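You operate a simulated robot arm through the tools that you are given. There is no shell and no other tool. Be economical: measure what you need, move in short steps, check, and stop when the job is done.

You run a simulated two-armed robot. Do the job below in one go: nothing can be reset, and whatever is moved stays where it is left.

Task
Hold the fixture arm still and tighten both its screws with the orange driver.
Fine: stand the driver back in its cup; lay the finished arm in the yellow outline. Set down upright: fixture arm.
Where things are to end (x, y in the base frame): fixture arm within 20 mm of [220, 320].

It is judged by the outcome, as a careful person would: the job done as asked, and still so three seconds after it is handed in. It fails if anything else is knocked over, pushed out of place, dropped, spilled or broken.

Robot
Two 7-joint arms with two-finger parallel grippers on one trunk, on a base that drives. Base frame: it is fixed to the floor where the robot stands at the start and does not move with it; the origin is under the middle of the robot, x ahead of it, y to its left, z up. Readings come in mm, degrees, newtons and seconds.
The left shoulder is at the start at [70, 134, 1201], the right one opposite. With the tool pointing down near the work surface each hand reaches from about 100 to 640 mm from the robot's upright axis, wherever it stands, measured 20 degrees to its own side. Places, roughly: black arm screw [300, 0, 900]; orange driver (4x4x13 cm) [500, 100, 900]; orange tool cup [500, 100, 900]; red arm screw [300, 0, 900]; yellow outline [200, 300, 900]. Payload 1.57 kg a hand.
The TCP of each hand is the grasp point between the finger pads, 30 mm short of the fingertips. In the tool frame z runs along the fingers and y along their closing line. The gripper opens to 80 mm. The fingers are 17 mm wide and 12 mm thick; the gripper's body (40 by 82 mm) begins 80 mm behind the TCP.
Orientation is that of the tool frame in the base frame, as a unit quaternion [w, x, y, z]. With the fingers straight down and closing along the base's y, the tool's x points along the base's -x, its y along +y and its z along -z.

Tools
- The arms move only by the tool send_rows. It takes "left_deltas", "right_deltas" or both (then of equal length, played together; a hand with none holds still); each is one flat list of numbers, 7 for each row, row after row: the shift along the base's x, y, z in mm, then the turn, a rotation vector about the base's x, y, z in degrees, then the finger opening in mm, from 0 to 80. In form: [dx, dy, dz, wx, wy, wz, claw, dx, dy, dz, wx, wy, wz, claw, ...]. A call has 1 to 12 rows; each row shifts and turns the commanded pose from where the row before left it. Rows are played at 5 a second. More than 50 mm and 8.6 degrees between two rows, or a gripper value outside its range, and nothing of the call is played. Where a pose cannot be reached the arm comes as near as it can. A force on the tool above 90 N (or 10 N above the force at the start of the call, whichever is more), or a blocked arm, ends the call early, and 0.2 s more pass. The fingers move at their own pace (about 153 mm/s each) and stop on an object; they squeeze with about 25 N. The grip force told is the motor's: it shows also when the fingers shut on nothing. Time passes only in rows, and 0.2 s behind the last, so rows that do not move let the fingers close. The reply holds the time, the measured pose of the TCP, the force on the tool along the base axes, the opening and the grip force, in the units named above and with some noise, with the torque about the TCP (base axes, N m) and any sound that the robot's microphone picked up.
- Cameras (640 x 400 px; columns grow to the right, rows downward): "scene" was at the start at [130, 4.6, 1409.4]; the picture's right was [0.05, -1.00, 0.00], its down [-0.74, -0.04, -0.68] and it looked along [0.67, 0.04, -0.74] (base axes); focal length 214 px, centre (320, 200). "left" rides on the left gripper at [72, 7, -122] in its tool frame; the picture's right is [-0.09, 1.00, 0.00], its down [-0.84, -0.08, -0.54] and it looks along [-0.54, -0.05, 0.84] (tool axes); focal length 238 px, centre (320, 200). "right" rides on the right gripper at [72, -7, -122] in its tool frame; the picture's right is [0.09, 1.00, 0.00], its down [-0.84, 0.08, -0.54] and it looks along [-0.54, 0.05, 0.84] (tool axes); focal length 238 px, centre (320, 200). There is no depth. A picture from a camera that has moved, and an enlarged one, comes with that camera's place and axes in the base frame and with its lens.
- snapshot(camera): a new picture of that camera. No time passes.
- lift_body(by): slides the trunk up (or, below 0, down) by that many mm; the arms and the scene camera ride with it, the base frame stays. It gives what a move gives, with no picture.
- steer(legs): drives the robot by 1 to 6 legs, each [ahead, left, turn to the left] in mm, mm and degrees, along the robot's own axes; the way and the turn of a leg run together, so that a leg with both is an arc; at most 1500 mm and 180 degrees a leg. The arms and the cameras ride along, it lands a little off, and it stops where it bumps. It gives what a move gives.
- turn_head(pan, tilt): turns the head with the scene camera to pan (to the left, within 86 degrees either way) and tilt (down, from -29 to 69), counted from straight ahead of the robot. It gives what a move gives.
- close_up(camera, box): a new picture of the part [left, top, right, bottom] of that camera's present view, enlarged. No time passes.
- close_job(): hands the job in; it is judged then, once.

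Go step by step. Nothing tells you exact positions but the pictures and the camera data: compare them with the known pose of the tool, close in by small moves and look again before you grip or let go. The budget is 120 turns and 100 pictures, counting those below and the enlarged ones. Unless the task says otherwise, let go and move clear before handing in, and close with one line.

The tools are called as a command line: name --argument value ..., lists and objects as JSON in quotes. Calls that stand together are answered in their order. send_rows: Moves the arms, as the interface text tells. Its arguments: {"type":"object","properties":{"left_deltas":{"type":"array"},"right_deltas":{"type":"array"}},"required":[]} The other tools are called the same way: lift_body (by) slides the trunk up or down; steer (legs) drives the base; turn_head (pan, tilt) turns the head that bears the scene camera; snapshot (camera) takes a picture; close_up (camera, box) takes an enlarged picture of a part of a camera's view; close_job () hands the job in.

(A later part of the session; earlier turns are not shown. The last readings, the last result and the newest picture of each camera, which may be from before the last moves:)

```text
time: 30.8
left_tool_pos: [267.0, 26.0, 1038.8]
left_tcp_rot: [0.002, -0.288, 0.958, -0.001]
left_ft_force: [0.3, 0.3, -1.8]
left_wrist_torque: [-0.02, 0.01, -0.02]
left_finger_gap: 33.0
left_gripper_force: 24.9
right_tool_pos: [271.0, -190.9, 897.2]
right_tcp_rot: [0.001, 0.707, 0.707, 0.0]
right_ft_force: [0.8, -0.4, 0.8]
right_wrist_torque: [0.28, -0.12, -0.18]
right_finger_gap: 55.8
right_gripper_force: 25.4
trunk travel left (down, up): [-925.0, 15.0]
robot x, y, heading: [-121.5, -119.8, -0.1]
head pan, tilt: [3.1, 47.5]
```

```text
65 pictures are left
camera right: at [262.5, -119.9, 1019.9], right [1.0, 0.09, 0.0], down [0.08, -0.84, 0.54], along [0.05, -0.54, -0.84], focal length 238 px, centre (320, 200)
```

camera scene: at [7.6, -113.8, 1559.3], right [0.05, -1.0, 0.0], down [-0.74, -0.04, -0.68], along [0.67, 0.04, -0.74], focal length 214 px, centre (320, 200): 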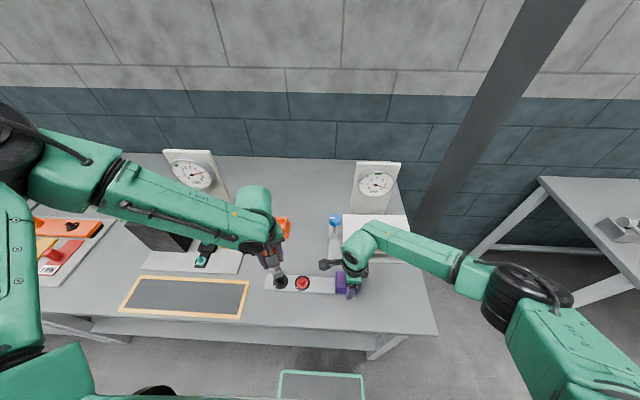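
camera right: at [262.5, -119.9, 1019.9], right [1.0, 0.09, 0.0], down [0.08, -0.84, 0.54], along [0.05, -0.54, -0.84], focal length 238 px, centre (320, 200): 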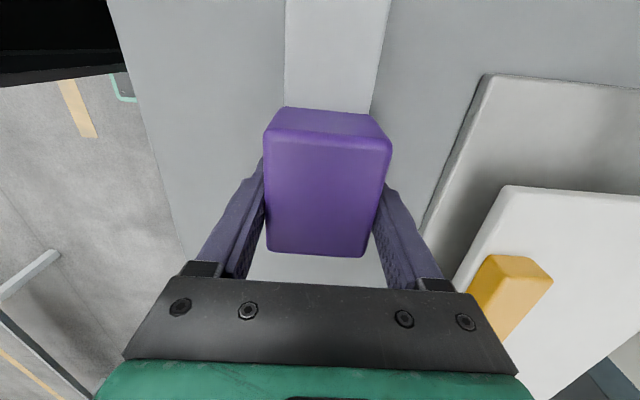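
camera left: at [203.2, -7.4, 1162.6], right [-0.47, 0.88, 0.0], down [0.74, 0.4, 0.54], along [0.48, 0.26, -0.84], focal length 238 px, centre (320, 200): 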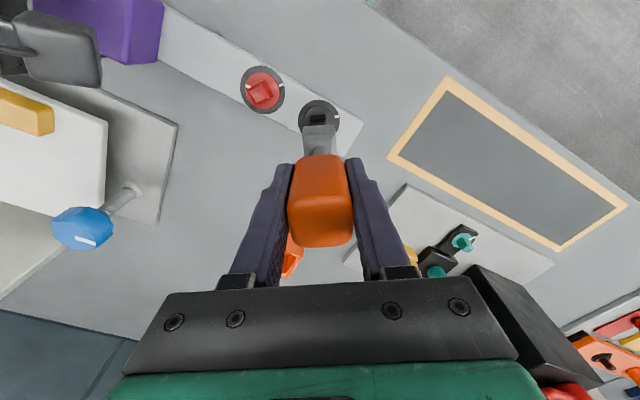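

Both hands are in place now. I zoom in on the driver tip over the black screw.

close_up --camera "left" --box '[230, 60, 370, 160]'

close_up --camera "scene" --box '[250, 230, 330, 300]'

```text
4.00 times, centred on (300, 110) of left
camera zoom: at [203.2, -7.4, 1162.6], right [-0.47, 0.88, 0.0], down [0.74, 0.4, 0.54], along [0.48, 0.26, -0.84], focal length 953 px, centre (400, 560)
```

zoom: 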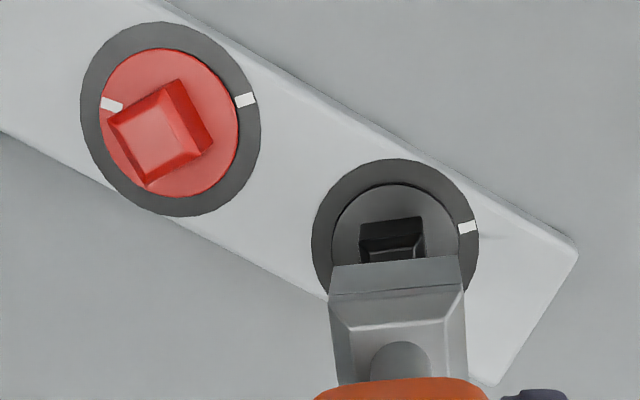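

```text
5.71 times, centred on (290, 265) of scene
camera zoom: at [7.6, -113.8, 1559.3], right [0.05, -1.0, 0.0], down [-0.74, -0.04, -0.68], along [0.67, 0.04, -0.74], focal length 1226 px, centre (491, -171)
```

zoom: 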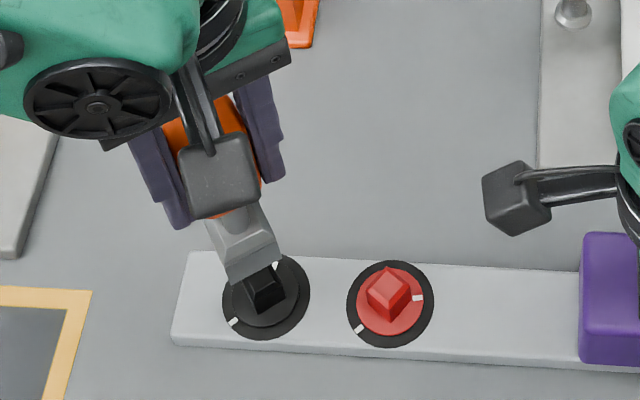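

The driver's axis meets the ring centre to within about 1–2 mm, and its faces are parallel to the screw head. I descend most of the way.

send_rows --left_deltas '[0, 0, -10, 0, 0, 0, 25, 0, 0, -10, 0, 0, 0, 25, 0, 0, -10, 0, 0, 0, 25]'

close_up --camera "left" --box '[250, 60, 390, 160]'

close_up --camera "scene" --box '[260, 250, 320, 300]'

```text
time: 31.6
left_tool_pos: [266.5, 26.4, 1008.6]
left_tcp_rot: [0.001, -0.288, 0.958, -0.001]
left_ft_force: [-0.3, 0.1, -1.9]
left_wrist_torque: [-0.02, -0.02, 0.01]
left_finger_gap: 33.0
left_gripper_force: 25.6
right_tool_pos: [270.6, -191.1, 896.5]
right_tcp_rot: [0.001, 0.707, 0.708, 0.0]
right_ft_force: [0.2, 0.7, 0.0]
right_wrist_torque: [0.15, -0.05, 0.06]
right_finger_gap: 56.1
right_gripper_force: 25.3
trunk travel left (down, up): [-925.0, 15.0]
robot x, y, heading: [-121.0, -118.4, 0.1]
head pan, tilt: [3.1, 47.5]
```

```text
4.00 times, centred on (320, 110) of left
camera zoom: at [203.0, -7.3, 1132.4], right [-0.47, 0.88, 0.0], down [0.74, 0.4, 0.54], along [0.48, 0.26, -0.84], focal length 953 px, centre (320, 560)
```

zoom: 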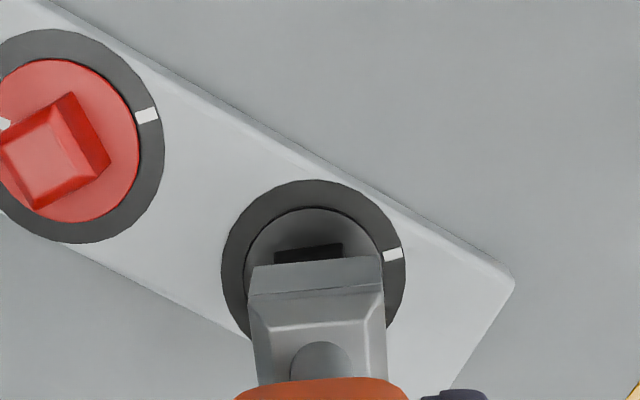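

```text
8.00 times, centred on (290, 275) of scene
camera zoom: at [7.5, -113.9, 1559.3], right [0.05, -1.0, 0.0], down [-0.74, -0.04, -0.68], along [0.67, 0.04, -0.74], focal length 1716 px, centre (560, -400)
```

zoom: 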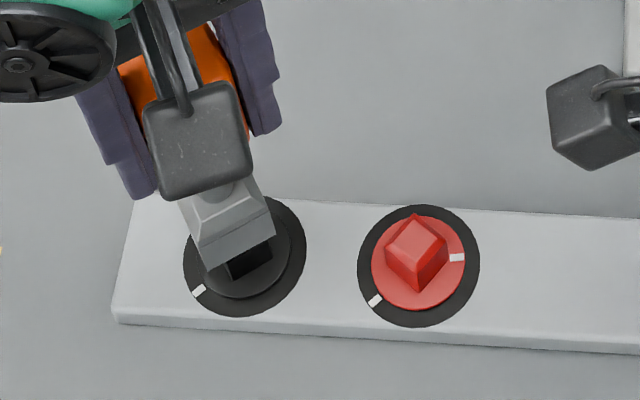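

The driver still looks about 1–2 mm off towards -x/+y. I correct by (+1.5, -1.2) and ease down.

send_rows --left_deltas '[1.5, -1.2, 0, 0, 0, 0, 25, 0, 0, -4, 0, 0, 0, 25, 0, 0, -4, 0, 0, 0, 25, 0, 0, -3, 0, 0, 0, 25]'

close_up --camera "left" --box '[250, 80, 390, 160]'

close_up --camera "scene" --box '[260, 250, 320, 300]'

```text
time: 32.6
left_tool_pos: [269.8, 25.1, 998.2]
left_tcp_rot: [0.001, -0.288, 0.958, -0.001]
left_ft_force: [-0.4, 0.2, -2.0]
left_wrist_torque: [0.0, -0.04, 0.03]
left_finger_gap: 33.3
left_gripper_force: 25.3
right_tool_pos: [270.3, -190.9, 897.2]
right_tcp_rot: [-0.001, 0.707, 0.707, -0.001]
right_ft_force: [0.2, 0.3, 0.3]
right_wrist_torque: [-0.07, -0.06, 0.04]
right_finger_gap: 55.6
right_gripper_force: 25.0
trunk travel left (down, up): [-925.0, 15.0]
robot x, y, heading: [-124.8, -118.8, -0.2]
head pan, tilt: [3.1, 47.5]
```

```text
4.57 times, centred on (320, 120) of left
camera zoom: at [205.0, -9.0, 1121.8], right [-0.47, 0.88, 0.0], down [0.74, 0.4, 0.54], along [0.48, 0.26, -0.84], focal length 1090 px, centre (320, 566)
```

zoom: 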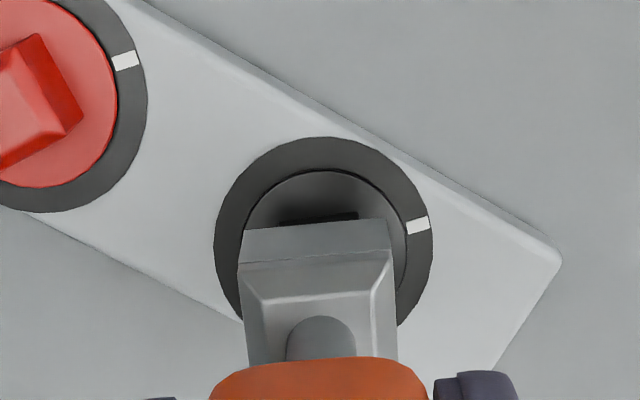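

```text
8.00 times, centred on (290, 275) of scene
camera zoom: at [7.5, -113.9, 1559.3], right [0.05, -1.0, 0.0], down [-0.74, -0.04, -0.68], along [0.67, 0.04, -0.74], focal length 1716 px, centre (560, -400)
```

zoom: 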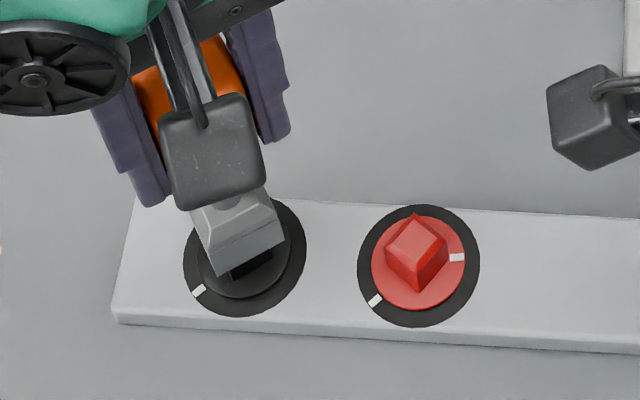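

Aligned well now, within about 0.5–1 mm across. I continue down gently.

send_rows --left_deltas '[0, 0, -3, 0, 0, 0, 25, 0, 0, -3, 0, 0, 0, 25]'

```text
time: 33.2
left_tool_pos: [267.6, 27.6, 994.4]
left_tcp_rot: [0.0, -0.29, 0.957, -0.002]
left_ft_force: [-0.8, 0.4, -2.6]
left_wrist_torque: [-0.03, -0.03, 0.02]
left_finger_gap: 33.3
left_gripper_force: 25.1
left hand out of reach, approached as far as the arm can: row 2
right_tool_pos: [270.4, -191.0, 898.1]
right_tcp_rot: [0.0, 0.707, 0.707, 0.0]
right_ft_force: [0.8, -0.7, 0.5]
right_wrist_torque: [-0.09, 0.06, 0.08]
right_finger_gap: 56.0
right_gripper_force: 25.0
trunk travel left (down, up): [-925.0, 15.0]
robot x, y, heading: [-122.3, -118.2, -0.1]
head pan, tilt: [3.1, 47.5]
```

The left arm runs into a limit because it sits too far below the raised shoulder. I'll restore the trunk height and back off a little more: release right, raise both hands well clear, then move.

send_rows --right_deltas '[0, 0, 0, 0, 0, 0, 80, 0, 0, 0, 0, 0, 0, 80, 0, 0, 20, 0, 0, 0, 80, 0, 0, 25, 0, 0, 0, 80, 0, 0, 25, 0, 0, 0, 80, 0, 0, 25, 0, 0, 0, 80, 0, 0, 25, 0, 0, 0, 80, 0, 0, 25, 0, 0, 0, 80, 0, 0, 25, 0, 0, 0, 80, 0, 0, 25, 0, 0, 0, 80, 0, 0, 25, 0, 0, 0, 80, 0, 0, 20, 0, 0, 0, 80]' --left_deltas '[0, 0, 20, 0, 0, 0, 25, 0, 0, 20, 0, 0, 0, 25, 0, 0, 20, 0, 0, 0, 25, 0, 0, 20, 0, 0, 0, 25, 0, 0, 20, 0, 0, 0, 25, 0, 0, 20, 0, 0, 0, 25, 0, 0, 20, 0, 0, 0, 25, 0, 0, 20, 0, 0, 0, 25, 0, 0, 20, 0, 0, 0, 25, 0, 0, 20, 0, 0, 0, 25, 0, 0, 10, 0, 0, 0, 25, 0, 0, 0, 0, 0, 0, 25]'

steer --legs '[[-50, 0, 0]]'

lift_body --by -150

snapshot --camera "scene"

```text
time: 35.8
left_tool_pos: [268.6, 27.7, 1204.6]
left_tcp_rot: [0.001, -0.288, 0.958, -0.001]
left_ft_force: [0.3, -0.1, -2.5]
left_wrist_torque: [0.03, 0.01, 0.0]
left_finger_gap: 33.0
left_gripper_force: 25.0
right_tool_pos: [270.3, -188.9, 1138.3]
right_tcp_rot: [0.001, 0.707, 0.707, 0.0]
right_ft_force: [0.4, 0.1, -0.5]
right_wrist_torque: [-0.01, -0.01, -0.01]
right_finger_gap: 80.1
right_gripper_force: 0.0
trunk travel left (down, up): [-925.0, 15.0]
robot x, y, heading: [-124.7, -121.5, 0.3]
head pan, tilt: [3.1, 47.5]
```

```text
time: 36.8
left_tool_pos: [228.7, 27.3, 1201.4]
left_tcp_rot: [-0.004, -0.288, 0.958, 0.001]
left_ft_force: [0.4, -0.2, -2.3]
left_wrist_torque: [-0.02, 0.08, 0.0]
left_finger_gap: 33.1
left_gripper_force: 25.4
right_tool_pos: [230.1, -190.5, 1134.2]
right_tcp_rot: [-0.003, 0.708, 0.706, -0.003]
right_ft_force: [0.4, -0.7, -1.1]
right_wrist_torque: [0.04, 0.08, -0.02]
right_finger_gap: 80.0
right_gripper_force: 0.0
trunk travel left (down, up): [-925.0, 15.0]
robot x, y, heading: [-174.2, -119.4, -0.2]
head pan, tilt: [3.1, 47.5]
```

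```text
time: 38.5
left_tool_pos: [220.2, 27.1, 1055.3]
left_tcp_rot: [0.002, -0.289, 0.957, 0.0]
left_ft_force: [0.4, 0.4, -1.1]
left_wrist_torque: [0.01, -0.01, 0.0]
left_finger_gap: 33.4
left_gripper_force: 25.0
right_tool_pos: [221.1, -191.3, 988.6]
right_tcp_rot: [0.0, 0.708, 0.706, 0.0]
right_ft_force: [0.2, 0.6, -0.2]
right_wrist_torque: [0.04, -0.01, -0.05]
right_finger_gap: 80.2
right_gripper_force: 0.1
trunk travel left (down, up): [-775.0, 165.0]
robot x, y, heading: [-171.5, -121.6, -0.0]
head pan, tilt: [3.1, 47.5]
```

```text
58 pictures are left
camera scene: at [-42.7, -113.9, 1409.4], right [0.05, -1.0, 0.0], down [-0.74, -0.04, -0.68], along [0.67, 0.04, -0.74], focal length 214 px, centre (320, 200)
```

scene: 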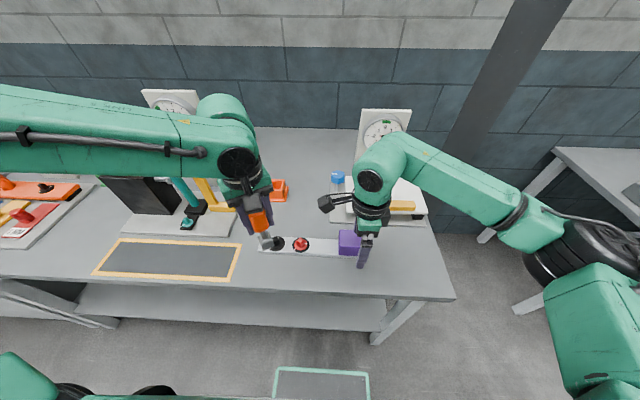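

Both hands are now clear and at a workable height. I regrip the block with the right hand and bring the left above the black screw.

send_rows --right_deltas '[12.4, 0, 0, 0, 0, 0, 80, 12.4, 0, 0, 0, 0, 0, 80, 12.4, 0, 0, 0, 0, 0, 80, 12.4, 0, 0, 0, 0, 0, 80, 0, 0, -25, 0, 0, 0, 80, 0, 0, -25, 0, 0, 0, 80, 0, 0, -25, 0, 0, 0, 80, 0, 0, -16.5, 0, 0, 0, 80, 0, 0, 0, 0, 0, 0, 65, 0, 0, 0, 0, 0, 0, 50, 0, 0, 0, 0, 0, 0, 50, 0, 0, 0, 0, 0, 0, 50]' --left_deltas '[12.2, 0, 0, 0, 0, 0, 25, 12.2, 0, 0, 0, 0, 0, 25, 12.2, 0, 0, 0, 0, 0, 25, 12.2, 0, 0, 0, 0, 0, 25, 0, 0, -9, 0, 0, 0, 25, 0, 0, -9, 0, 0, 0, 25, 0, 0, -9, 0, 0, 0, 25, 0, 0, -9, 0, 0, 0, 25, 0, 0, -9, 0, 0, 0, 25, 0, 0, 0, 0, 0, 0, 25, 0, 0, 0, 0, 0, 0, 25, 0, 0, 0, 0, 0, 0, 25]'

close_up --camera "left" --box '[250, 60, 390, 160]'

close_up --camera "scene" --box '[250, 215, 310, 265]'

```text
time: 41.1
left_tool_pos: [268.6, 26.9, 1010.2]
left_tcp_rot: [0.001, -0.289, 0.957, 0.0]
left_ft_force: [0.3, 0.3, -1.7]
left_wrist_torque: [-0.03, 0.0, 0.01]
left_finger_gap: 33.4
left_gripper_force: 24.6
right_tool_pos: [271.5, -190.8, 896.6]
right_tcp_rot: [0.0, 0.708, 0.707, 0.0]
right_ft_force: [-0.9, -0.5, -0.1]
right_wrist_torque: [-0.11, -0.02, 0.1]
right_finger_gap: 55.6
right_gripper_force: 25.2
trunk travel left (down, up): [-775.0, 165.0]
robot x, y, heading: [-172.3, -115.2, -0.0]
head pan, tilt: [3.1, 47.5]
```

```text
4.00 times, centred on (320, 110) of left
camera zoom: at [203.7, -6.9, 1132.0], right [-0.47, 0.88, 0.0], down [0.74, 0.4, 0.54], along [0.48, 0.26, -0.84], focal length 953 px, centre (320, 560)
```

zoom: 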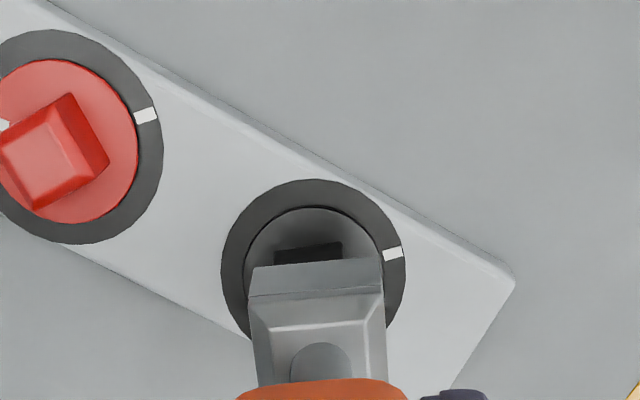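

```text
8.00 times, centred on (280, 240) of scene
camera zoom: at [-42.7, -114.0, 1409.3], right [0.05, -1.0, 0.0], down [-0.74, -0.04, -0.68], along [0.67, 0.04, -0.74], focal length 1716 px, centre (640, -120)
```

zoom: 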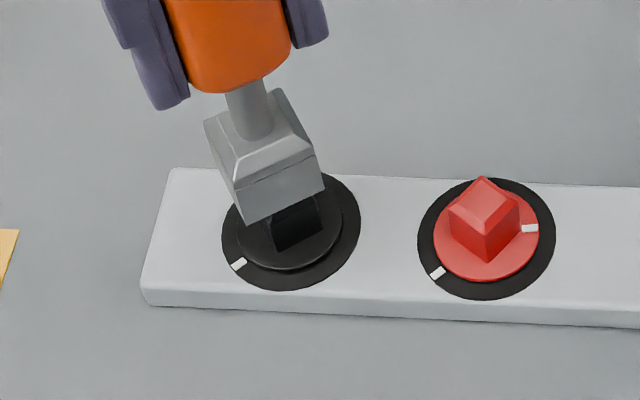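

Same relative view as before, so I apply the same correction and come down in small steps.

send_rows --left_deltas '[1.6, -1.2, -2, 0, 0, 0, 25, 0, 0, -5, 0, 0, 0, 25, 0, 0, -5, 0, 0, 0, 25, 0, 0, -3, 0, 0, 0, 25]'

close_up --camera "scene" --box '[250, 215, 310, 265]'

```text
time: 42.1
left_tool_pos: [270.5, 26.1, 994.2]
left_tcp_rot: [0.0, -0.289, 0.957, 0.0]
left_ft_force: [-0.5, -0.5, -1.4]
left_wrist_torque: [0.02, 0.02, -0.02]
left_finger_gap: 33.3
left_gripper_force: 24.5
right_tool_pos: [271.9, -191.8, 898.7]
right_tcp_rot: [0.0, 0.708, 0.706, 0.0]
right_ft_force: [-0.1, -1.3, -0.1]
right_wrist_torque: [-0.27, -0.02, 0.05]
right_finger_gap: 55.9
right_gripper_force: 25.1
trunk travel left (down, up): [-775.0, 165.0]
robot x, y, heading: [-174.0, -116.3, -0.2]
head pan, tilt: [3.1, 47.5]
```

```text
8.00 times, centred on (280, 240) of scene
camera zoom: at [-42.3, -113.9, 1409.3], right [0.05, -1.0, 0.0], down [-0.74, -0.04, -0.68], along [0.67, 0.04, -0.74], focal length 1716 px, centre (640, -120)
```

zoom: 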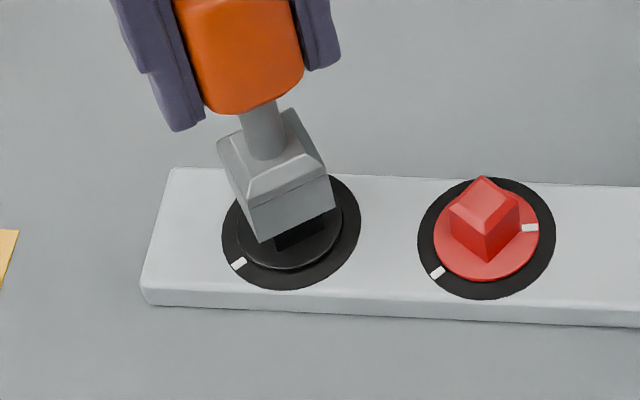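

Still free of contact and well centred. I continue down.

send_rows --left_deltas '[0, 0, -3, 0, 0, 0, 25, 0, 0, -3, 0, 0, 0, 25]'

close_up --camera "scene" --box '[250, 215, 310, 265]'

```text
time: 42.7
left_tool_pos: [270.0, 24.2, 988.7]
left_tcp_rot: [0.001, -0.288, 0.958, -0.002]
left_ft_force: [-0.1, -0.1, -1.4]
left_wrist_torque: [-0.03, 0.01, 0.0]
left_finger_gap: 33.2
left_gripper_force: 25.3
right_tool_pos: [271.5, -191.6, 897.9]
right_tcp_rot: [-0.001, 0.708, 0.706, 0.0]
right_ft_force: [-0.4, 1.0, -0.5]
right_wrist_torque: [-0.16, -0.02, -0.06]
right_finger_gap: 56.4
right_gripper_force: 24.9
trunk travel left (down, up): [-775.0, 165.0]
robot x, y, heading: [-174.9, -119.2, 0.2]
head pan, tilt: [3.1, 47.5]
```

```text
8.00 times, centred on (280, 240) of scene
camera zoom: at [-42.0, -113.9, 1409.2], right [0.05, -1.0, 0.0], down [-0.74, -0.04, -0.68], along [0.67, 0.04, -0.74], focal length 1716 px, centre (640, -120)
```

zoom: 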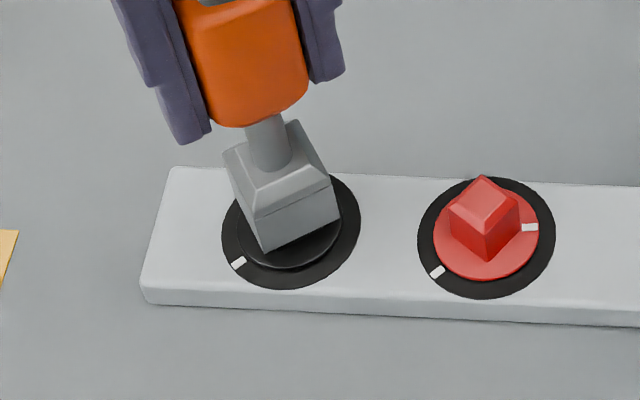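

No contact yet, and the socket hides the head. I keep descending.

send_rows --left_deltas '[0, 0, -2.5, 0, 0, 0, 25, 0, 0, -2.5, 0, 0, 0, 25]'

send_rows --left_deltas '[0, 0, -2, 0, 0, 0, 25]'

close_up --camera "scene" --box '[250, 215, 310, 265]'

```text
time: 43.3
left_tool_pos: [270.1, 25.8, 985.2]
left_tcp_rot: [0.001, -0.288, 0.958, -0.001]
left_ft_force: [-2.0, -1.0, -1.8]
left_wrist_torque: [-0.16, 0.2, 0.02]
left_finger_gap: 33.1
left_gripper_force: 24.8
right_tool_pos: [271.9, -191.5, 898.1]
right_tcp_rot: [0.001, 0.708, 0.707, -0.001]
right_ft_force: [2.6, 2.4, 0.9]
right_wrist_torque: [-0.36, 0.03, -0.4]
right_finger_gap: 55.6
right_gripper_force: 25.2
trunk travel left (down, up): [-775.0, 165.0]
robot x, y, heading: [-172.2, -115.5, 0.3]
head pan, tilt: [3.1, 47.5]
```

```text
time: 43.7
left_tool_pos: [269.9, 24.0, 981.8]
left_tcp_rot: [0.001, -0.288, 0.958, -0.001]
left_ft_force: [0.7, -0.7, -2.0]
left_wrist_torque: [-0.03, -0.02, 0.03]
left_finger_gap: 33.2
left_gripper_force: 24.9
right_tool_pos: [271.7, -192.3, 898.5]
right_tcp_rot: [0.0, 0.708, 0.707, 0.0]
right_ft_force: [1.2, -0.5, -0.4]
right_wrist_torque: [0.03, -0.01, -0.11]
right_finger_gap: 56.0
right_gripper_force: 25.1
trunk travel left (down, up): [-775.0, 165.0]
robot x, y, heading: [-174.5, -120.7, 0.1]
head pan, tilt: [3.1, 47.5]
```

```text
8.00 times, centred on (280, 240) of scene
camera zoom: at [-42.1, -114.1, 1409.3], right [0.05, -1.0, 0.0], down [-0.74, -0.04, -0.68], along [0.67, 0.04, -0.74], focal length 1716 px, centre (640, -120)
```

zoom: 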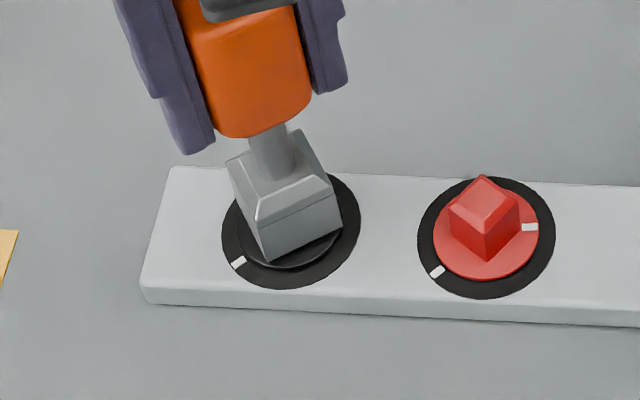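

The socket is sliding over the head: a small lateral force appeared and then settled. I lower a bit more to seat it.

send_rows --left_deltas '[0, 0, -2, 0, 0, 0, 25, 0, 0, -2, 0, 0, 0, 25]'

send_rows --left_deltas '[0, 0, -2, 0, 0, 0, 25]'

close_up --camera "scene" --box '[250, 215, 310, 265]'

```text
time: 44.3
left_tool_pos: [267.8, 25.7, 977.5]
left_tcp_rot: [0.001, -0.289, 0.957, -0.001]
left_ft_force: [0.4, -0.1, -1.8]
left_wrist_torque: [0.01, 0.0, 0.03]
left_finger_gap: 33.0
left_gripper_force: 25.3
right_tool_pos: [272.2, -191.7, 897.4]
right_tcp_rot: [0.0, 0.707, 0.707, 0.0]
right_ft_force: [1.3, 0.5, 0.4]
right_wrist_torque: [0.13, 0.03, -0.03]
right_finger_gap: 56.3
right_gripper_force: 24.9
trunk travel left (down, up): [-775.0, 165.0]
robot x, y, heading: [-169.0, -120.8, -0.1]
head pan, tilt: [3.1, 47.5]
```

```text
time: 44.7
left_tool_pos: [268.5, 25.3, 976.0]
left_tcp_rot: [0.002, -0.288, 0.958, -0.001]
left_ft_force: [-2.1, 0.1, 10.6]
left_wrist_torque: [0.02, 0.14, -0.03]
left_finger_gap: 33.3
left_gripper_force: 25.0
right_tool_pos: [270.7, -191.8, 898.6]
right_tcp_rot: [0.001, 0.707, 0.707, 0.001]
right_ft_force: [1.7, 2.8, -2.1]
right_wrist_torque: [-0.28, 0.24, -0.54]
right_finger_gap: 55.7
right_gripper_force: 25.2
trunk travel left (down, up): [-775.0, 165.0]
robot x, y, heading: [-171.6, -119.6, 0.1]
head pan, tilt: [3.1, 47.5]
```

```text
8.00 times, centred on (280, 240) of scene
camera zoom: at [-43.7, -113.9, 1409.6], right [0.05, -1.0, 0.0], down [-0.74, -0.04, -0.68], along [0.68, 0.04, -0.74], focal length 1716 px, centre (640, -120)
```

zoom: 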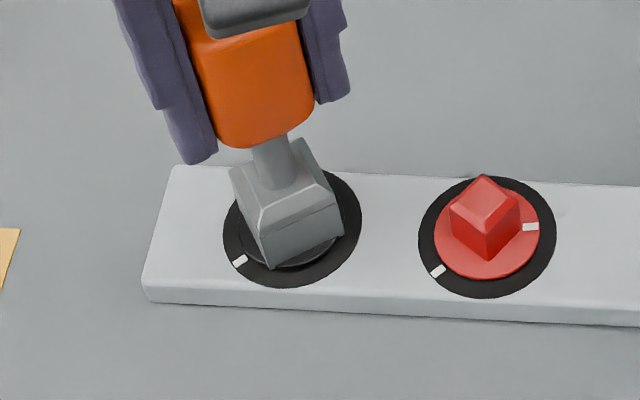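

Seated: 12 N of contact at TCP z 976. Now I turn clockwise a little and watch torque and forces.

send_rows --left_deltas '[0, 0, 0.5, 0, 0, -5, 25, 0, 0, 0, 0, 0, -5, 25, 0, 0, 0, 0, 0, -5, 25]'

close_up --camera "scene" --box '[250, 215, 310, 265]'

```text
time: 45.5
left_tool_pos: [270.3, 24.9, 977.8]
left_tcp_rot: [0.002, -0.16, 0.987, -0.001]
left_ft_force: [-0.5, 0.8, 13.9]
left_wrist_torque: [0.12, -0.03, 0.05]
left_finger_gap: 33.3
left_gripper_force: 25.2
right_tool_pos: [271.0, -191.4, 897.4]
right_tcp_rot: [0.001, 0.708, 0.706, 0.001]
right_ft_force: [1.6, 1.2, -2.8]
right_wrist_torque: [-0.26, 0.25, -0.44]
right_finger_gap: 55.7
right_gripper_force: 24.9
trunk travel left (down, up): [-775.0, 165.0]
robot x, y, heading: [-175.0, -118.3, 0.2]
head pan, tilt: [3.1, 47.5]
```

```text
8.00 times, centred on (280, 240) of scene
camera zoom: at [-43.8, -114.0, 1409.5], right [0.05, -1.0, 0.0], down [-0.74, -0.04, -0.68], along [0.68, 0.04, -0.74], focal length 1716 px, centre (640, -120)
```

zoom: 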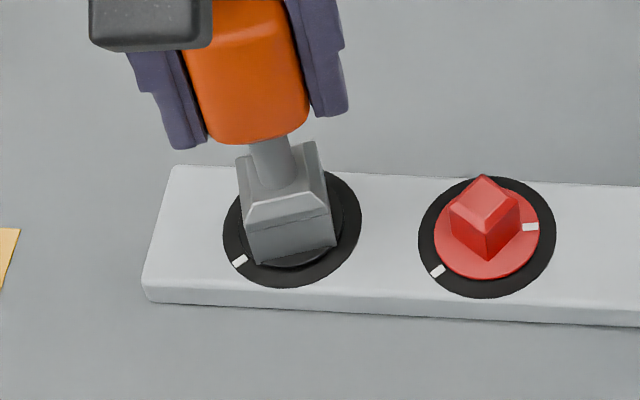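

The driver turns with the hand, with little torque. I continue clockwise about 64°.

send_rows --left_deltas '[0, 0, 0, 0, 0, -8, 25, 0, 0, 0, 0, 0, -8, 25, 0, 0, 0, 0, 0, -8, 25, 0, 0, 0, 0, 0, -8, 25, 0, 0, 0, 0, 0, -8, 25, 0, 0, 0, 0, 0, -8, 25, 0, 0, 0, 0, 0, -8, 25, 0, 0, 0, 0, 0, -8, 25]'

close_up --camera "scene" --box '[250, 215, 310, 265]'

close_up --camera "left" --box '[240, 60, 400, 180]'

```text
time: 47.3
left_tool_pos: [269.2, 26.5, 976.4]
left_tcp_rot: [0.0, 0.388, 0.922, -0.001]
left_ft_force: [3.8, 14.4, 7.4]
left_wrist_torque: [1.09, -0.33, 0.1]
left_finger_gap: 33.3
left_gripper_force: 25.2
right_tool_pos: [271.4, -192.8, 898.3]
right_tcp_rot: [0.001, 0.708, 0.707, -0.001]
right_ft_force: [-0.5, -11.3, -0.4]
right_wrist_torque: [-0.19, 0.19, 0.22]
right_finger_gap: 56.1
right_gripper_force: 25.1
trunk travel left (down, up): [-775.0, 165.0]
robot x, y, heading: [-173.6, -121.6, -0.1]
head pan, tilt: [3.1, 47.5]
```

```text
8.00 times, centred on (280, 240) of scene
camera zoom: at [-43.2, -113.9, 1409.3], right [0.05, -1.0, 0.0], down [-0.74, -0.04, -0.68], along [0.67, 0.04, -0.74], focal length 1716 px, centre (640, -120)
```

zoom: 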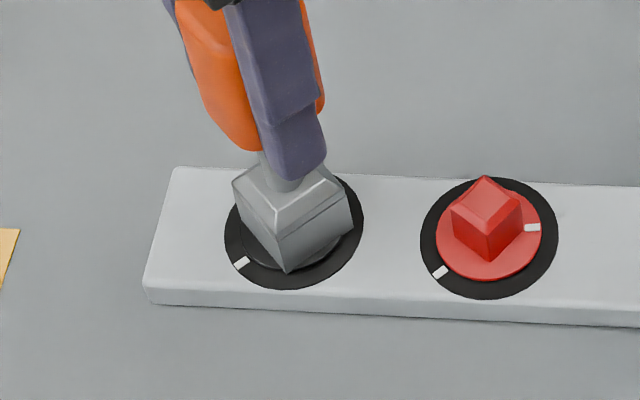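

```text
3.33 times, centred on (320, 120) of left
camera zoom: at [223.1, 82.0, 1100.1], right [0.78, 0.63, 0.0], down [0.53, -0.65, 0.54], along [0.34, -0.42, -0.84], focal length 794 px, centre (320, 467)
```

zoom: 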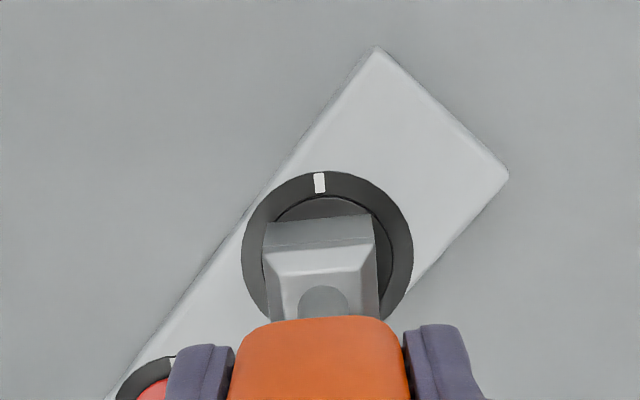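

Turning works, but a 14 N side force shows the driver is held about 2 mm off the tool axis. I shift +y to relieve it, then continue.

send_rows --left_deltas '[0.3, 2, 0, 0, 0, 0, 25]'

send_rows --left_deltas '[0.2, 0.2, 0, 0, 0, -8, 25, 0.2, 0.2, 0, 0, 0, -8, 25, 0.2, 0.1, 0, 0, 0, -8, 25, 0.3, 0, 0, 0, 0, -8, 25]'

```text
time: 47.7
left_tool_pos: [270.0, 26.0, 976.1]
left_tcp_rot: [0.0, 0.387, 0.922, -0.002]
left_ft_force: [-0.1, 8.3, 6.6]
left_wrist_torque: [0.58, -0.07, 0.02]
left_finger_gap: 33.1
left_gripper_force: 24.8
right_tool_pos: [270.7, -193.2, 897.3]
right_tcp_rot: [0.001, 0.707, 0.707, 0.001]
right_ft_force: [1.2, -7.8, -1.3]
right_wrist_torque: [-0.57, 0.26, -0.02]
right_finger_gap: 56.1
right_gripper_force: 24.9
trunk travel left (down, up): [-775.0, 165.0]
robot x, y, heading: [-173.7, -113.7, 0.0]
head pan, tilt: [3.1, 47.5]
```

```text
time: 48.7
left_tool_pos: [269.7, 28.7, 976.9]
left_tcp_rot: [0.0, 0.626, 0.78, -0.001]
left_ft_force: [-1.5, 4.9, 2.3]
left_wrist_torque: [0.44, 0.17, 0.04]
left_finger_gap: 33.0
left_gripper_force: 25.4
right_tool_pos: [271.2, -191.4, 898.3]
right_tcp_rot: [0.001, 0.708, 0.706, 0.0]
right_ft_force: [0.4, -6.7, 0.2]
right_wrist_torque: [-0.1, 0.17, -0.22]
right_finger_gap: 55.9
right_gripper_force: 25.2
trunk travel left (down, up): [-775.0, 165.0]
robot x, y, heading: [-173.5, -119.1, 0.2]
head pan, tilt: [3.1, 47.5]
```

Reach is still fine at -77°. I keep turning.

send_rows --left_deltas '[0.3, 1, 0, 0, 0, -8, 25, 0.3, 0.3, 0, 0, 0, -8, 25, 0.3, 0, 0, 0, 0, -8, 25, 0.3, 0, 0, 0, 0, -8, 25, 0.3, 0, 0, 0, 0, -8, 25]'

close_up --camera "scene" --box '[250, 215, 310, 265]'

close_up --camera "left" --box '[240, 60, 400, 180]'

```text
time: 49.9
left_tool_pos: [273.7, 29.3, 977.8]
left_tcp_rot: [0.0, 0.856, 0.518, -0.001]
left_ft_force: [1.6, 1.4, 7.2]
left_wrist_torque: [0.04, -0.18, 0.04]
left_finger_gap: 33.2
left_gripper_force: 24.5
right_tool_pos: [272.3, -192.1, 899.6]
right_tcp_rot: [-0.001, 0.707, 0.707, 0.001]
right_ft_force: [0.2, -0.1, 0.2]
right_wrist_torque: [0.26, -0.02, -0.37]
right_finger_gap: 56.0
right_gripper_force: 25.2
trunk travel left (down, up): [-775.0, 165.0]
robot x, y, heading: [-172.4, -114.5, 0.1]
head pan, tilt: [3.1, 47.5]
```

```text
8.00 times, centred on (280, 240) of scene
camera zoom: at [-42.6, -114.3, 1409.4], right [0.05, -1.0, 0.0], down [-0.74, -0.04, -0.68], along [0.67, 0.04, -0.74], focal length 1716 px, centre (640, -120)
```

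zoom: 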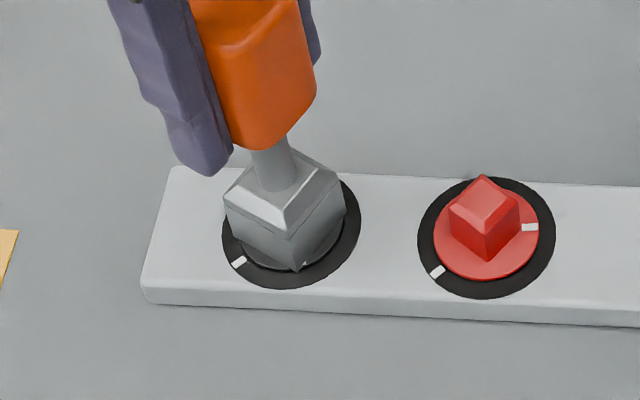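

```text
3.33 times, centred on (320, 120) of left
camera zoom: at [311.9, 89.7, 1099.9], right [0.84, -0.54, 0.0], down [-0.46, -0.7, 0.54], along [-0.3, -0.46, -0.84], focal length 794 px, centre (320, 467)
```

zoom: 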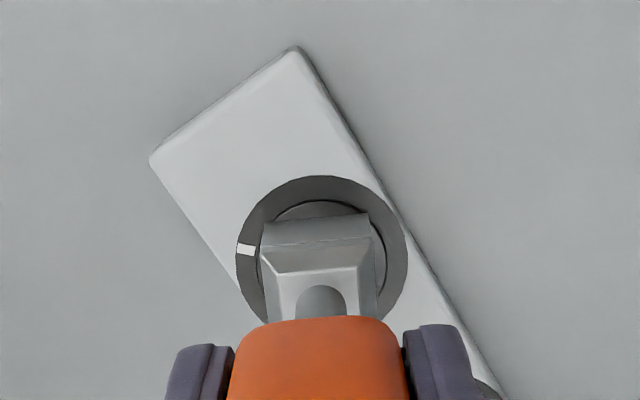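

The screw's white mark now shows at the front, having turned about 150° with the driver. About 60° remains to the ring mark, so I continue in smaller portions.

send_rows --left_deltas '[0.2, -0.1, 0, 0, 0, -8, 25, 0.2, -0.2, 0, 0, 0, -8, 25, 0.2, -0.3, 0, 0, 0, -8, 25, 0.1, -0.3, 0, 0, 0, -8, 25, 0.1, -0.3, 0, 0, 0, -8, 25]'

close_up --camera "scene" --box '[250, 215, 310, 265]'

```text
time: 51.1
left_tool_pos: [273.0, 27.3, 977.3]
left_tcp_rot: [-0.001, 0.981, 0.193, -0.001]
left_ft_force: [6.3, 0.2, 6.4]
left_wrist_torque: [-0.02, -0.49, 0.01]
left_finger_gap: 33.2
left_gripper_force: 25.3
right_tool_pos: [270.7, -192.3, 898.9]
right_tcp_rot: [0.0, 0.707, 0.707, 0.001]
right_ft_force: [-3.6, 0.4, -0.7]
right_wrist_torque: [-0.02, 0.1, 0.56]
right_finger_gap: 56.1
right_gripper_force: 25.0
trunk travel left (down, up): [-775.0, 165.0]
robot x, y, heading: [-176.5, -119.1, 0.2]
head pan, tilt: [3.1, 47.5]
```

```text
8.00 times, centred on (280, 240) of scene
camera zoom: at [-43.0, -114.3, 1409.4], right [0.05, -1.0, 0.0], down [-0.74, -0.04, -0.68], along [0.67, 0.04, -0.74], focal length 1716 px, centre (640, -120)
```

zoom: 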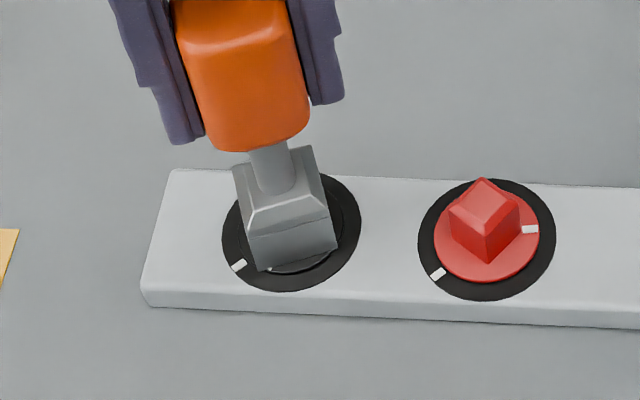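

The mark is nearing the ring mark, with about 20–28° left. I turn 16° more.

send_rows --left_deltas '[0.6, -0.3, 0, 0, 0, -8, 25, 0.2, -0.3, 0, 0, 0, -8, 25]'

close_up --camera "scene" --box '[262, 220, 298, 250]'

```text
time: 51.7
left_tool_pos: [273.2, 26.3, 977.7]
left_tcp_rot: [-0.001, 0.998, 0.056, -0.001]
left_ft_force: [2.6, -2.6, 12.7]
left_wrist_torque: [-0.2, -0.18, 0.01]
left_finger_gap: 33.3
left_gripper_force: 24.9
right_tool_pos: [271.3, -192.3, 897.6]
right_tcp_rot: [0.0, 0.708, 0.707, 0.001]
right_ft_force: [-1.4, 3.5, -2.8]
right_wrist_torque: [-0.34, 0.21, 0.22]
right_finger_gap: 55.8
right_gripper_force: 25.4
trunk travel left (down, up): [-775.0, 165.0]
robot x, y, heading: [-175.4, -119.9, 0.1]
head pan, tilt: [3.1, 47.5]
```

```text
13.33 times, centred on (280, 235) of scene
camera zoom: at [-43.5, -114.3, 1409.4], right [0.05, -1.0, 0.0], down [-0.74, -0.04, -0.68], along [0.67, 0.04, -0.74], focal length 2860 px, centre (853, -267)
```

zoom: 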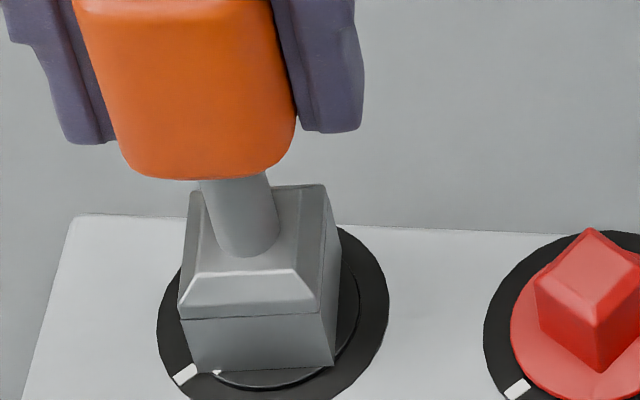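

About 8–11° remain. I turn 6° more and compare the marks.

send_rows --left_deltas '[0.1, -0.1, 0.2, 0, 0, -6, 25]'

close_up --camera "scene" --box '[262, 225, 298, 255]'

```text
time: 52.1
left_tool_pos: [272.4, 26.0, 976.9]
left_tcp_rot: [-0.002, 1.0, 0.004, -0.002]
left_ft_force: [3.9, -5.8, 6.9]
left_wrist_torque: [-0.5, -0.27, 0.08]
left_finger_gap: 33.2
left_gripper_force: 25.6
right_tool_pos: [271.8, -191.7, 898.9]
right_tcp_rot: [0.0, 0.707, 0.707, 0.0]
right_ft_force: [-3.0, 3.7, -1.1]
right_wrist_torque: [-0.72, 0.09, 0.22]
right_finger_gap: 56.0
right_gripper_force: 25.3
trunk travel left (down, up): [-775.0, 165.0]
robot x, y, heading: [-170.9, -118.1, -0.1]
head pan, tilt: [3.1, 47.5]
```

```text
13.33 times, centred on (280, 240) of scene
camera zoom: at [-43.1, -114.4, 1409.3], right [0.05, -1.0, 0.0], down [-0.74, -0.04, -0.68], along [0.67, 0.04, -0.74], focal length 2860 px, centre (853, -333)
```

zoom: 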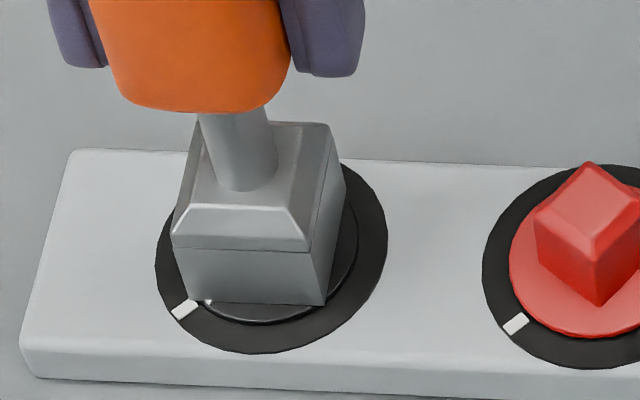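

A few degrees remain. One more small turn.

send_rows --left_deltas '[0, -0.4, 0.2, 0, 0, -5, 25]'

close_up --camera "scene" --box '[262, 225, 298, 255]'

```text
time: 52.5
left_tool_pos: [272.8, 26.6, 976.8]
left_tcp_rot: [-0.001, 0.999, -0.04, -0.002]
left_ft_force: [2.6, -7.5, 2.7]
left_wrist_torque: [-0.58, -0.22, 0.08]
left_finger_gap: 33.2
left_gripper_force: 25.3
right_tool_pos: [270.2, -191.1, 897.5]
right_tcp_rot: [-0.001, 0.707, 0.707, 0.0]
right_ft_force: [-3.1, 5.6, 0.1]
right_wrist_torque: [-0.46, 0.08, 0.51]
right_finger_gap: 56.0
right_gripper_force: 25.0
trunk travel left (down, up): [-775.0, 165.0]
robot x, y, heading: [-173.0, -118.3, 0.1]
head pan, tilt: [3.1, 47.5]
```

```text
13.33 times, centred on (280, 240) of scene
camera zoom: at [-42.8, -114.5, 1409.2], right [0.05, -1.0, 0.0], down [-0.74, -0.04, -0.68], along [0.67, 0.04, -0.74], focal length 2860 px, centre (853, -333)
```

zoom: 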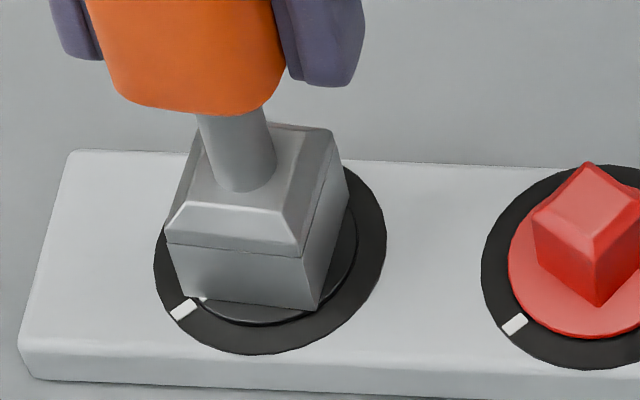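

Within about 3° now. I add 3° and then lift off to check the marks.

send_rows --left_deltas '[0, -0.3, 0, 0, 0, -3, 25]'

send_rows --left_deltas '[0, -0.5, 4, 0, 0, 0, 25, 0, 0, 6, 0, 0, 0, 25, 0, 0, 8, 0, 0, 0, 25, 0, 0, 10, 0, 0, 0, 25, 0, 0, 10, 0, 0, 0, 25, 0, 0, 10, 0, 0, 0, 25]'

close_up --camera "scene" --box '[262, 225, 322, 265]'

```text
time: 52.9
left_tool_pos: [273.3, 25.7, 976.1]
left_tcp_rot: [-0.001, 0.998, -0.066, -0.002]
left_ft_force: [0.4, -7.3, 3.0]
left_wrist_torque: [-0.65, -0.05, 0.11]
left_finger_gap: 33.4
left_gripper_force: 24.5
right_tool_pos: [271.1, -191.8, 898.0]
right_tcp_rot: [0.0, 0.707, 0.707, 0.002]
right_ft_force: [-2.5, 6.7, 0.1]
right_wrist_torque: [-0.18, 0.11, 0.5]
right_finger_gap: 56.0
right_gripper_force: 24.9
trunk travel left (down, up): [-775.0, 165.0]
robot x, y, heading: [-174.7, -118.5, 0.0]
head pan, tilt: [3.1, 47.5]
```

```text
time: 54.3
left_tool_pos: [273.8, 26.1, 1025.6]
left_tcp_rot: [-0.001, 0.998, -0.066, -0.002]
left_ft_force: [0.1, -0.4, -0.7]
left_wrist_torque: [0.0, -0.01, 0.01]
left_finger_gap: 33.1
left_gripper_force: 24.9
right_tool_pos: [271.8, -192.2, 898.7]
right_tcp_rot: [0.001, 0.708, 0.706, 0.0]
right_ft_force: [1.2, -1.7, 0.6]
right_wrist_torque: [-0.62, 0.11, 0.08]
right_finger_gap: 55.8
right_gripper_force: 25.0
trunk travel left (down, up): [-775.0, 165.0]
robot x, y, heading: [-171.8, -118.8, 0.2]
head pan, tilt: [3.1, 47.5]
```

```text
10.00 times, centred on (292, 245) of scene
camera zoom: at [-42.8, -114.3, 1409.4], right [0.05, -1.0, 0.0], down [-0.74, -0.04, -0.68], along [0.67, 0.04, -0.74], focal length 2145 px, centre (600, -250)
```

zoom: 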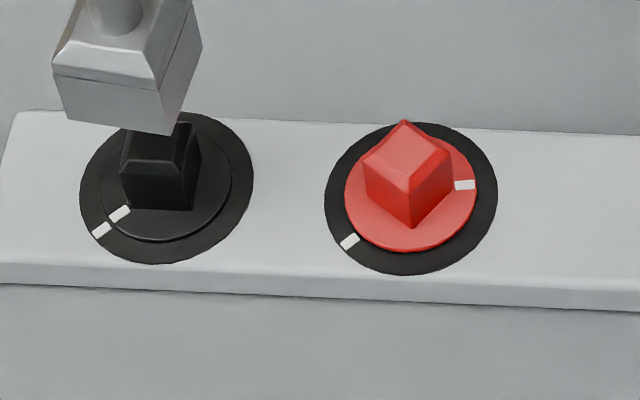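

Black's marks line up exactly. Red's faces lie at about 54° (mod 90), and it needs about 150° clockwise. I raise, move over red, and turn the driver to -36°, which keeps its camera away from the right hand.

send_rows --left_deltas '[0, -2, 5, 0, 0, 8, 25, 0, -4, 5, 0, 0, 8, 25, 0, -4, 4, 0, 0, 8, 25, 0, -4, 0, 0, 0, 8, 25, -0.3, -4, 0, 0, 0, 8, 25, -0.3, -4, 0, 0, 0, 8, 25, -0.3, -4, 0, 0, 0, 8, 25, -0.3, -4, 0, 0, 0, 8, 25, -0.3, -4, 0, 0, 0, 8, 25, -0.3, -4, 0, 0, 0, 8, 25, -0.3, -4, 0, 0, 0, 8, 25, -0.3, -4, 0, 0, 0, 8, 25]'

send_rows --left_deltas '[-0.2, -4, 0, 0, 0, 8, 25, -0.2, -4, 0, 0, 0, 8, 25, -0.2, -4, 0, 0, 0, 8, 25, -0.2, -4, 0, 0, 0, 8, 25, -0.2, -4, 0, 0, 0, 8, 25, -0.2, -3, -4, 0, 0, 8, 25, 0, 0, -10, 0, 0, 7.6, 25, 0, 0, -10, 0, 0, 0, 25]'

close_up --camera "scene" --box '[262, 215, 322, 255]'

close_up --camera "left" --box '[250, 60, 390, 160]'

```text
time: 56.9
left_tool_pos: [271.2, -20.1, 1038.5]
left_tcp_rot: [-0.001, 0.716, 0.698, -0.002]
left_ft_force: [-0.6, -0.1, -1.1]
left_wrist_torque: [0.02, -0.03, -0.04]
left_finger_gap: 33.6
left_gripper_force: 25.5
right_tool_pos: [270.0, -192.1, 898.1]
right_tcp_rot: [0.0, 0.708, 0.707, 0.001]
right_ft_force: [1.4, -1.9, 1.4]
right_wrist_torque: [-0.62, 0.11, 0.06]
right_finger_gap: 56.1
right_gripper_force: 25.3
trunk travel left (down, up): [-775.0, 165.0]
robot x, y, heading: [-171.1, -118.1, 0.0]
head pan, tilt: [3.1, 47.5]
```

```text
time: 58.7
left_tool_pos: [270.3, -41.9, 1015.4]
left_tcp_rot: [0.0, 0.307, 0.952, -0.001]
left_ft_force: [0.0, 0.9, -2.3]
left_wrist_torque: [0.0, -0.02, 0.0]
left_finger_gap: 33.6
left_gripper_force: 25.1
right_tool_pos: [270.9, -190.9, 898.2]
right_tcp_rot: [0.0, 0.707, 0.707, 0.0]
right_ft_force: [0.9, -0.3, 0.3]
right_wrist_torque: [-0.55, 0.11, 0.05]
right_finger_gap: 56.0
right_gripper_force: 24.8
trunk travel left (down, up): [-775.0, 165.0]
robot x, y, heading: [-177.6, -118.5, -0.2]
head pan, tilt: [3.1, 47.5]
```

```text
10.00 times, centred on (292, 235) of scene
camera zoom: at [-42.9, -114.0, 1409.3], right [0.05, -1.0, 0.0], down [-0.74, -0.04, -0.68], along [0.67, 0.04, -0.74], focal length 2145 px, centre (600, -150)
```

zoom: 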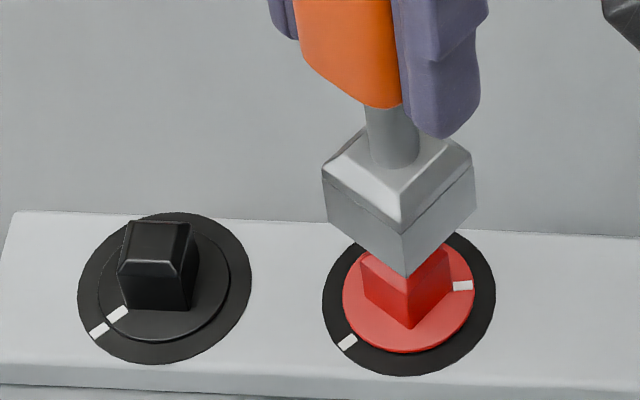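

```text
4.00 times, centred on (320, 110) of left
camera zoom: at [215.3, 5.1, 1137.7], right [0.66, 0.75, 0.0], down [0.63, -0.55, 0.54], along [0.41, -0.36, -0.84], focal length 953 px, centre (320, 560)
```

zoom: 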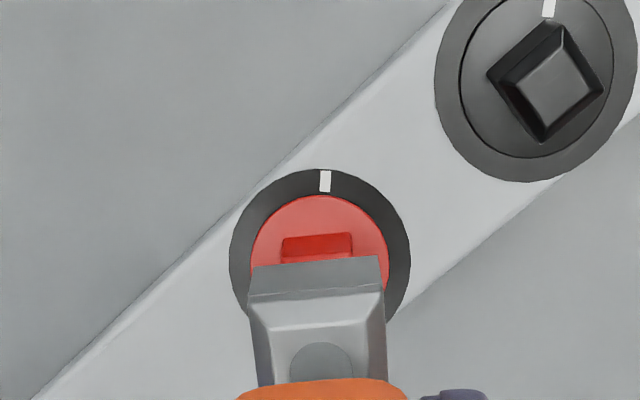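

The driver lies parallel to the red head and is centred within about 1 mm. I adjust slightly and descend.

send_rows --left_deltas '[1, 0.4, -4, 0, 0, 0, 25, 0, 0, -6, 0, 0, 0, 25, 0, 0, -6, 0, 0, 0, 25, 0, 0, -5, 0, 0, 0, 25, 0, 0, -3, 0, 0, 0, 25]'

close_up --camera "scene" --box '[262, 215, 322, 255]'

close_up --camera "left" --box '[250, 60, 390, 160]'

```text
time: 59.9
left_tool_pos: [269.3, -41.7, 991.6]
left_tcp_rot: [0.001, 0.308, 0.951, -0.002]
left_ft_force: [-0.4, 0.6, -1.2]
left_wrist_torque: [-0.11, 0.05, -0.02]
left_finger_gap: 33.2
left_gripper_force: 24.9
right_tool_pos: [269.9, -191.8, 897.9]
right_tcp_rot: [0.0, 0.708, 0.706, 0.001]
right_ft_force: [0.3, 1.0, -0.1]
right_wrist_torque: [-0.48, 0.14, -0.04]
right_finger_gap: 56.0
right_gripper_force: 25.1
trunk travel left (down, up): [-775.0, 165.0]
robot x, y, heading: [-169.9, -122.7, 0.2]
head pan, tilt: [3.1, 47.5]
```

```text
10.00 times, centred on (292, 235) of scene
camera zoom: at [-42.9, -114.1, 1409.3], right [0.05, -1.0, 0.0], down [-0.74, -0.04, -0.68], along [0.67, 0.04, -0.74], focal length 2145 px, centre (600, -150)
```

zoom: 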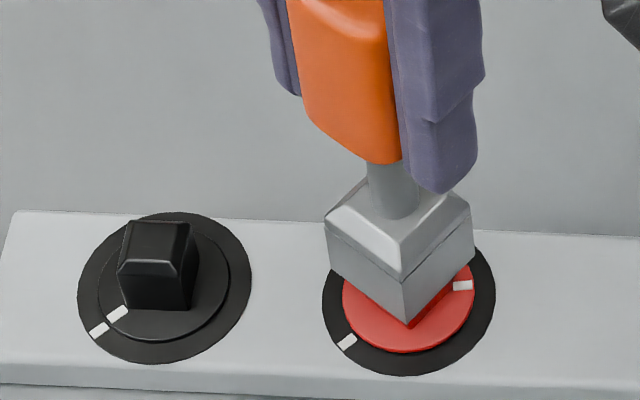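

```text
4.00 times, centred on (320, 110) of left
camera zoom: at [215.0, 7.0, 1114.3], right [0.66, 0.75, 0.0], down [0.63, -0.55, 0.54], along [0.41, -0.36, -0.84], focal length 953 px, centre (320, 560)
```

zoom: 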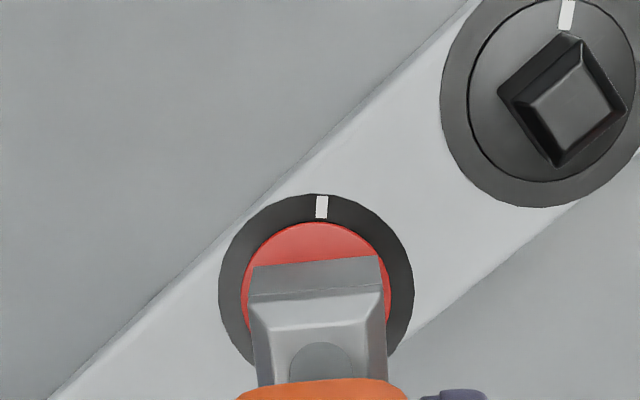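

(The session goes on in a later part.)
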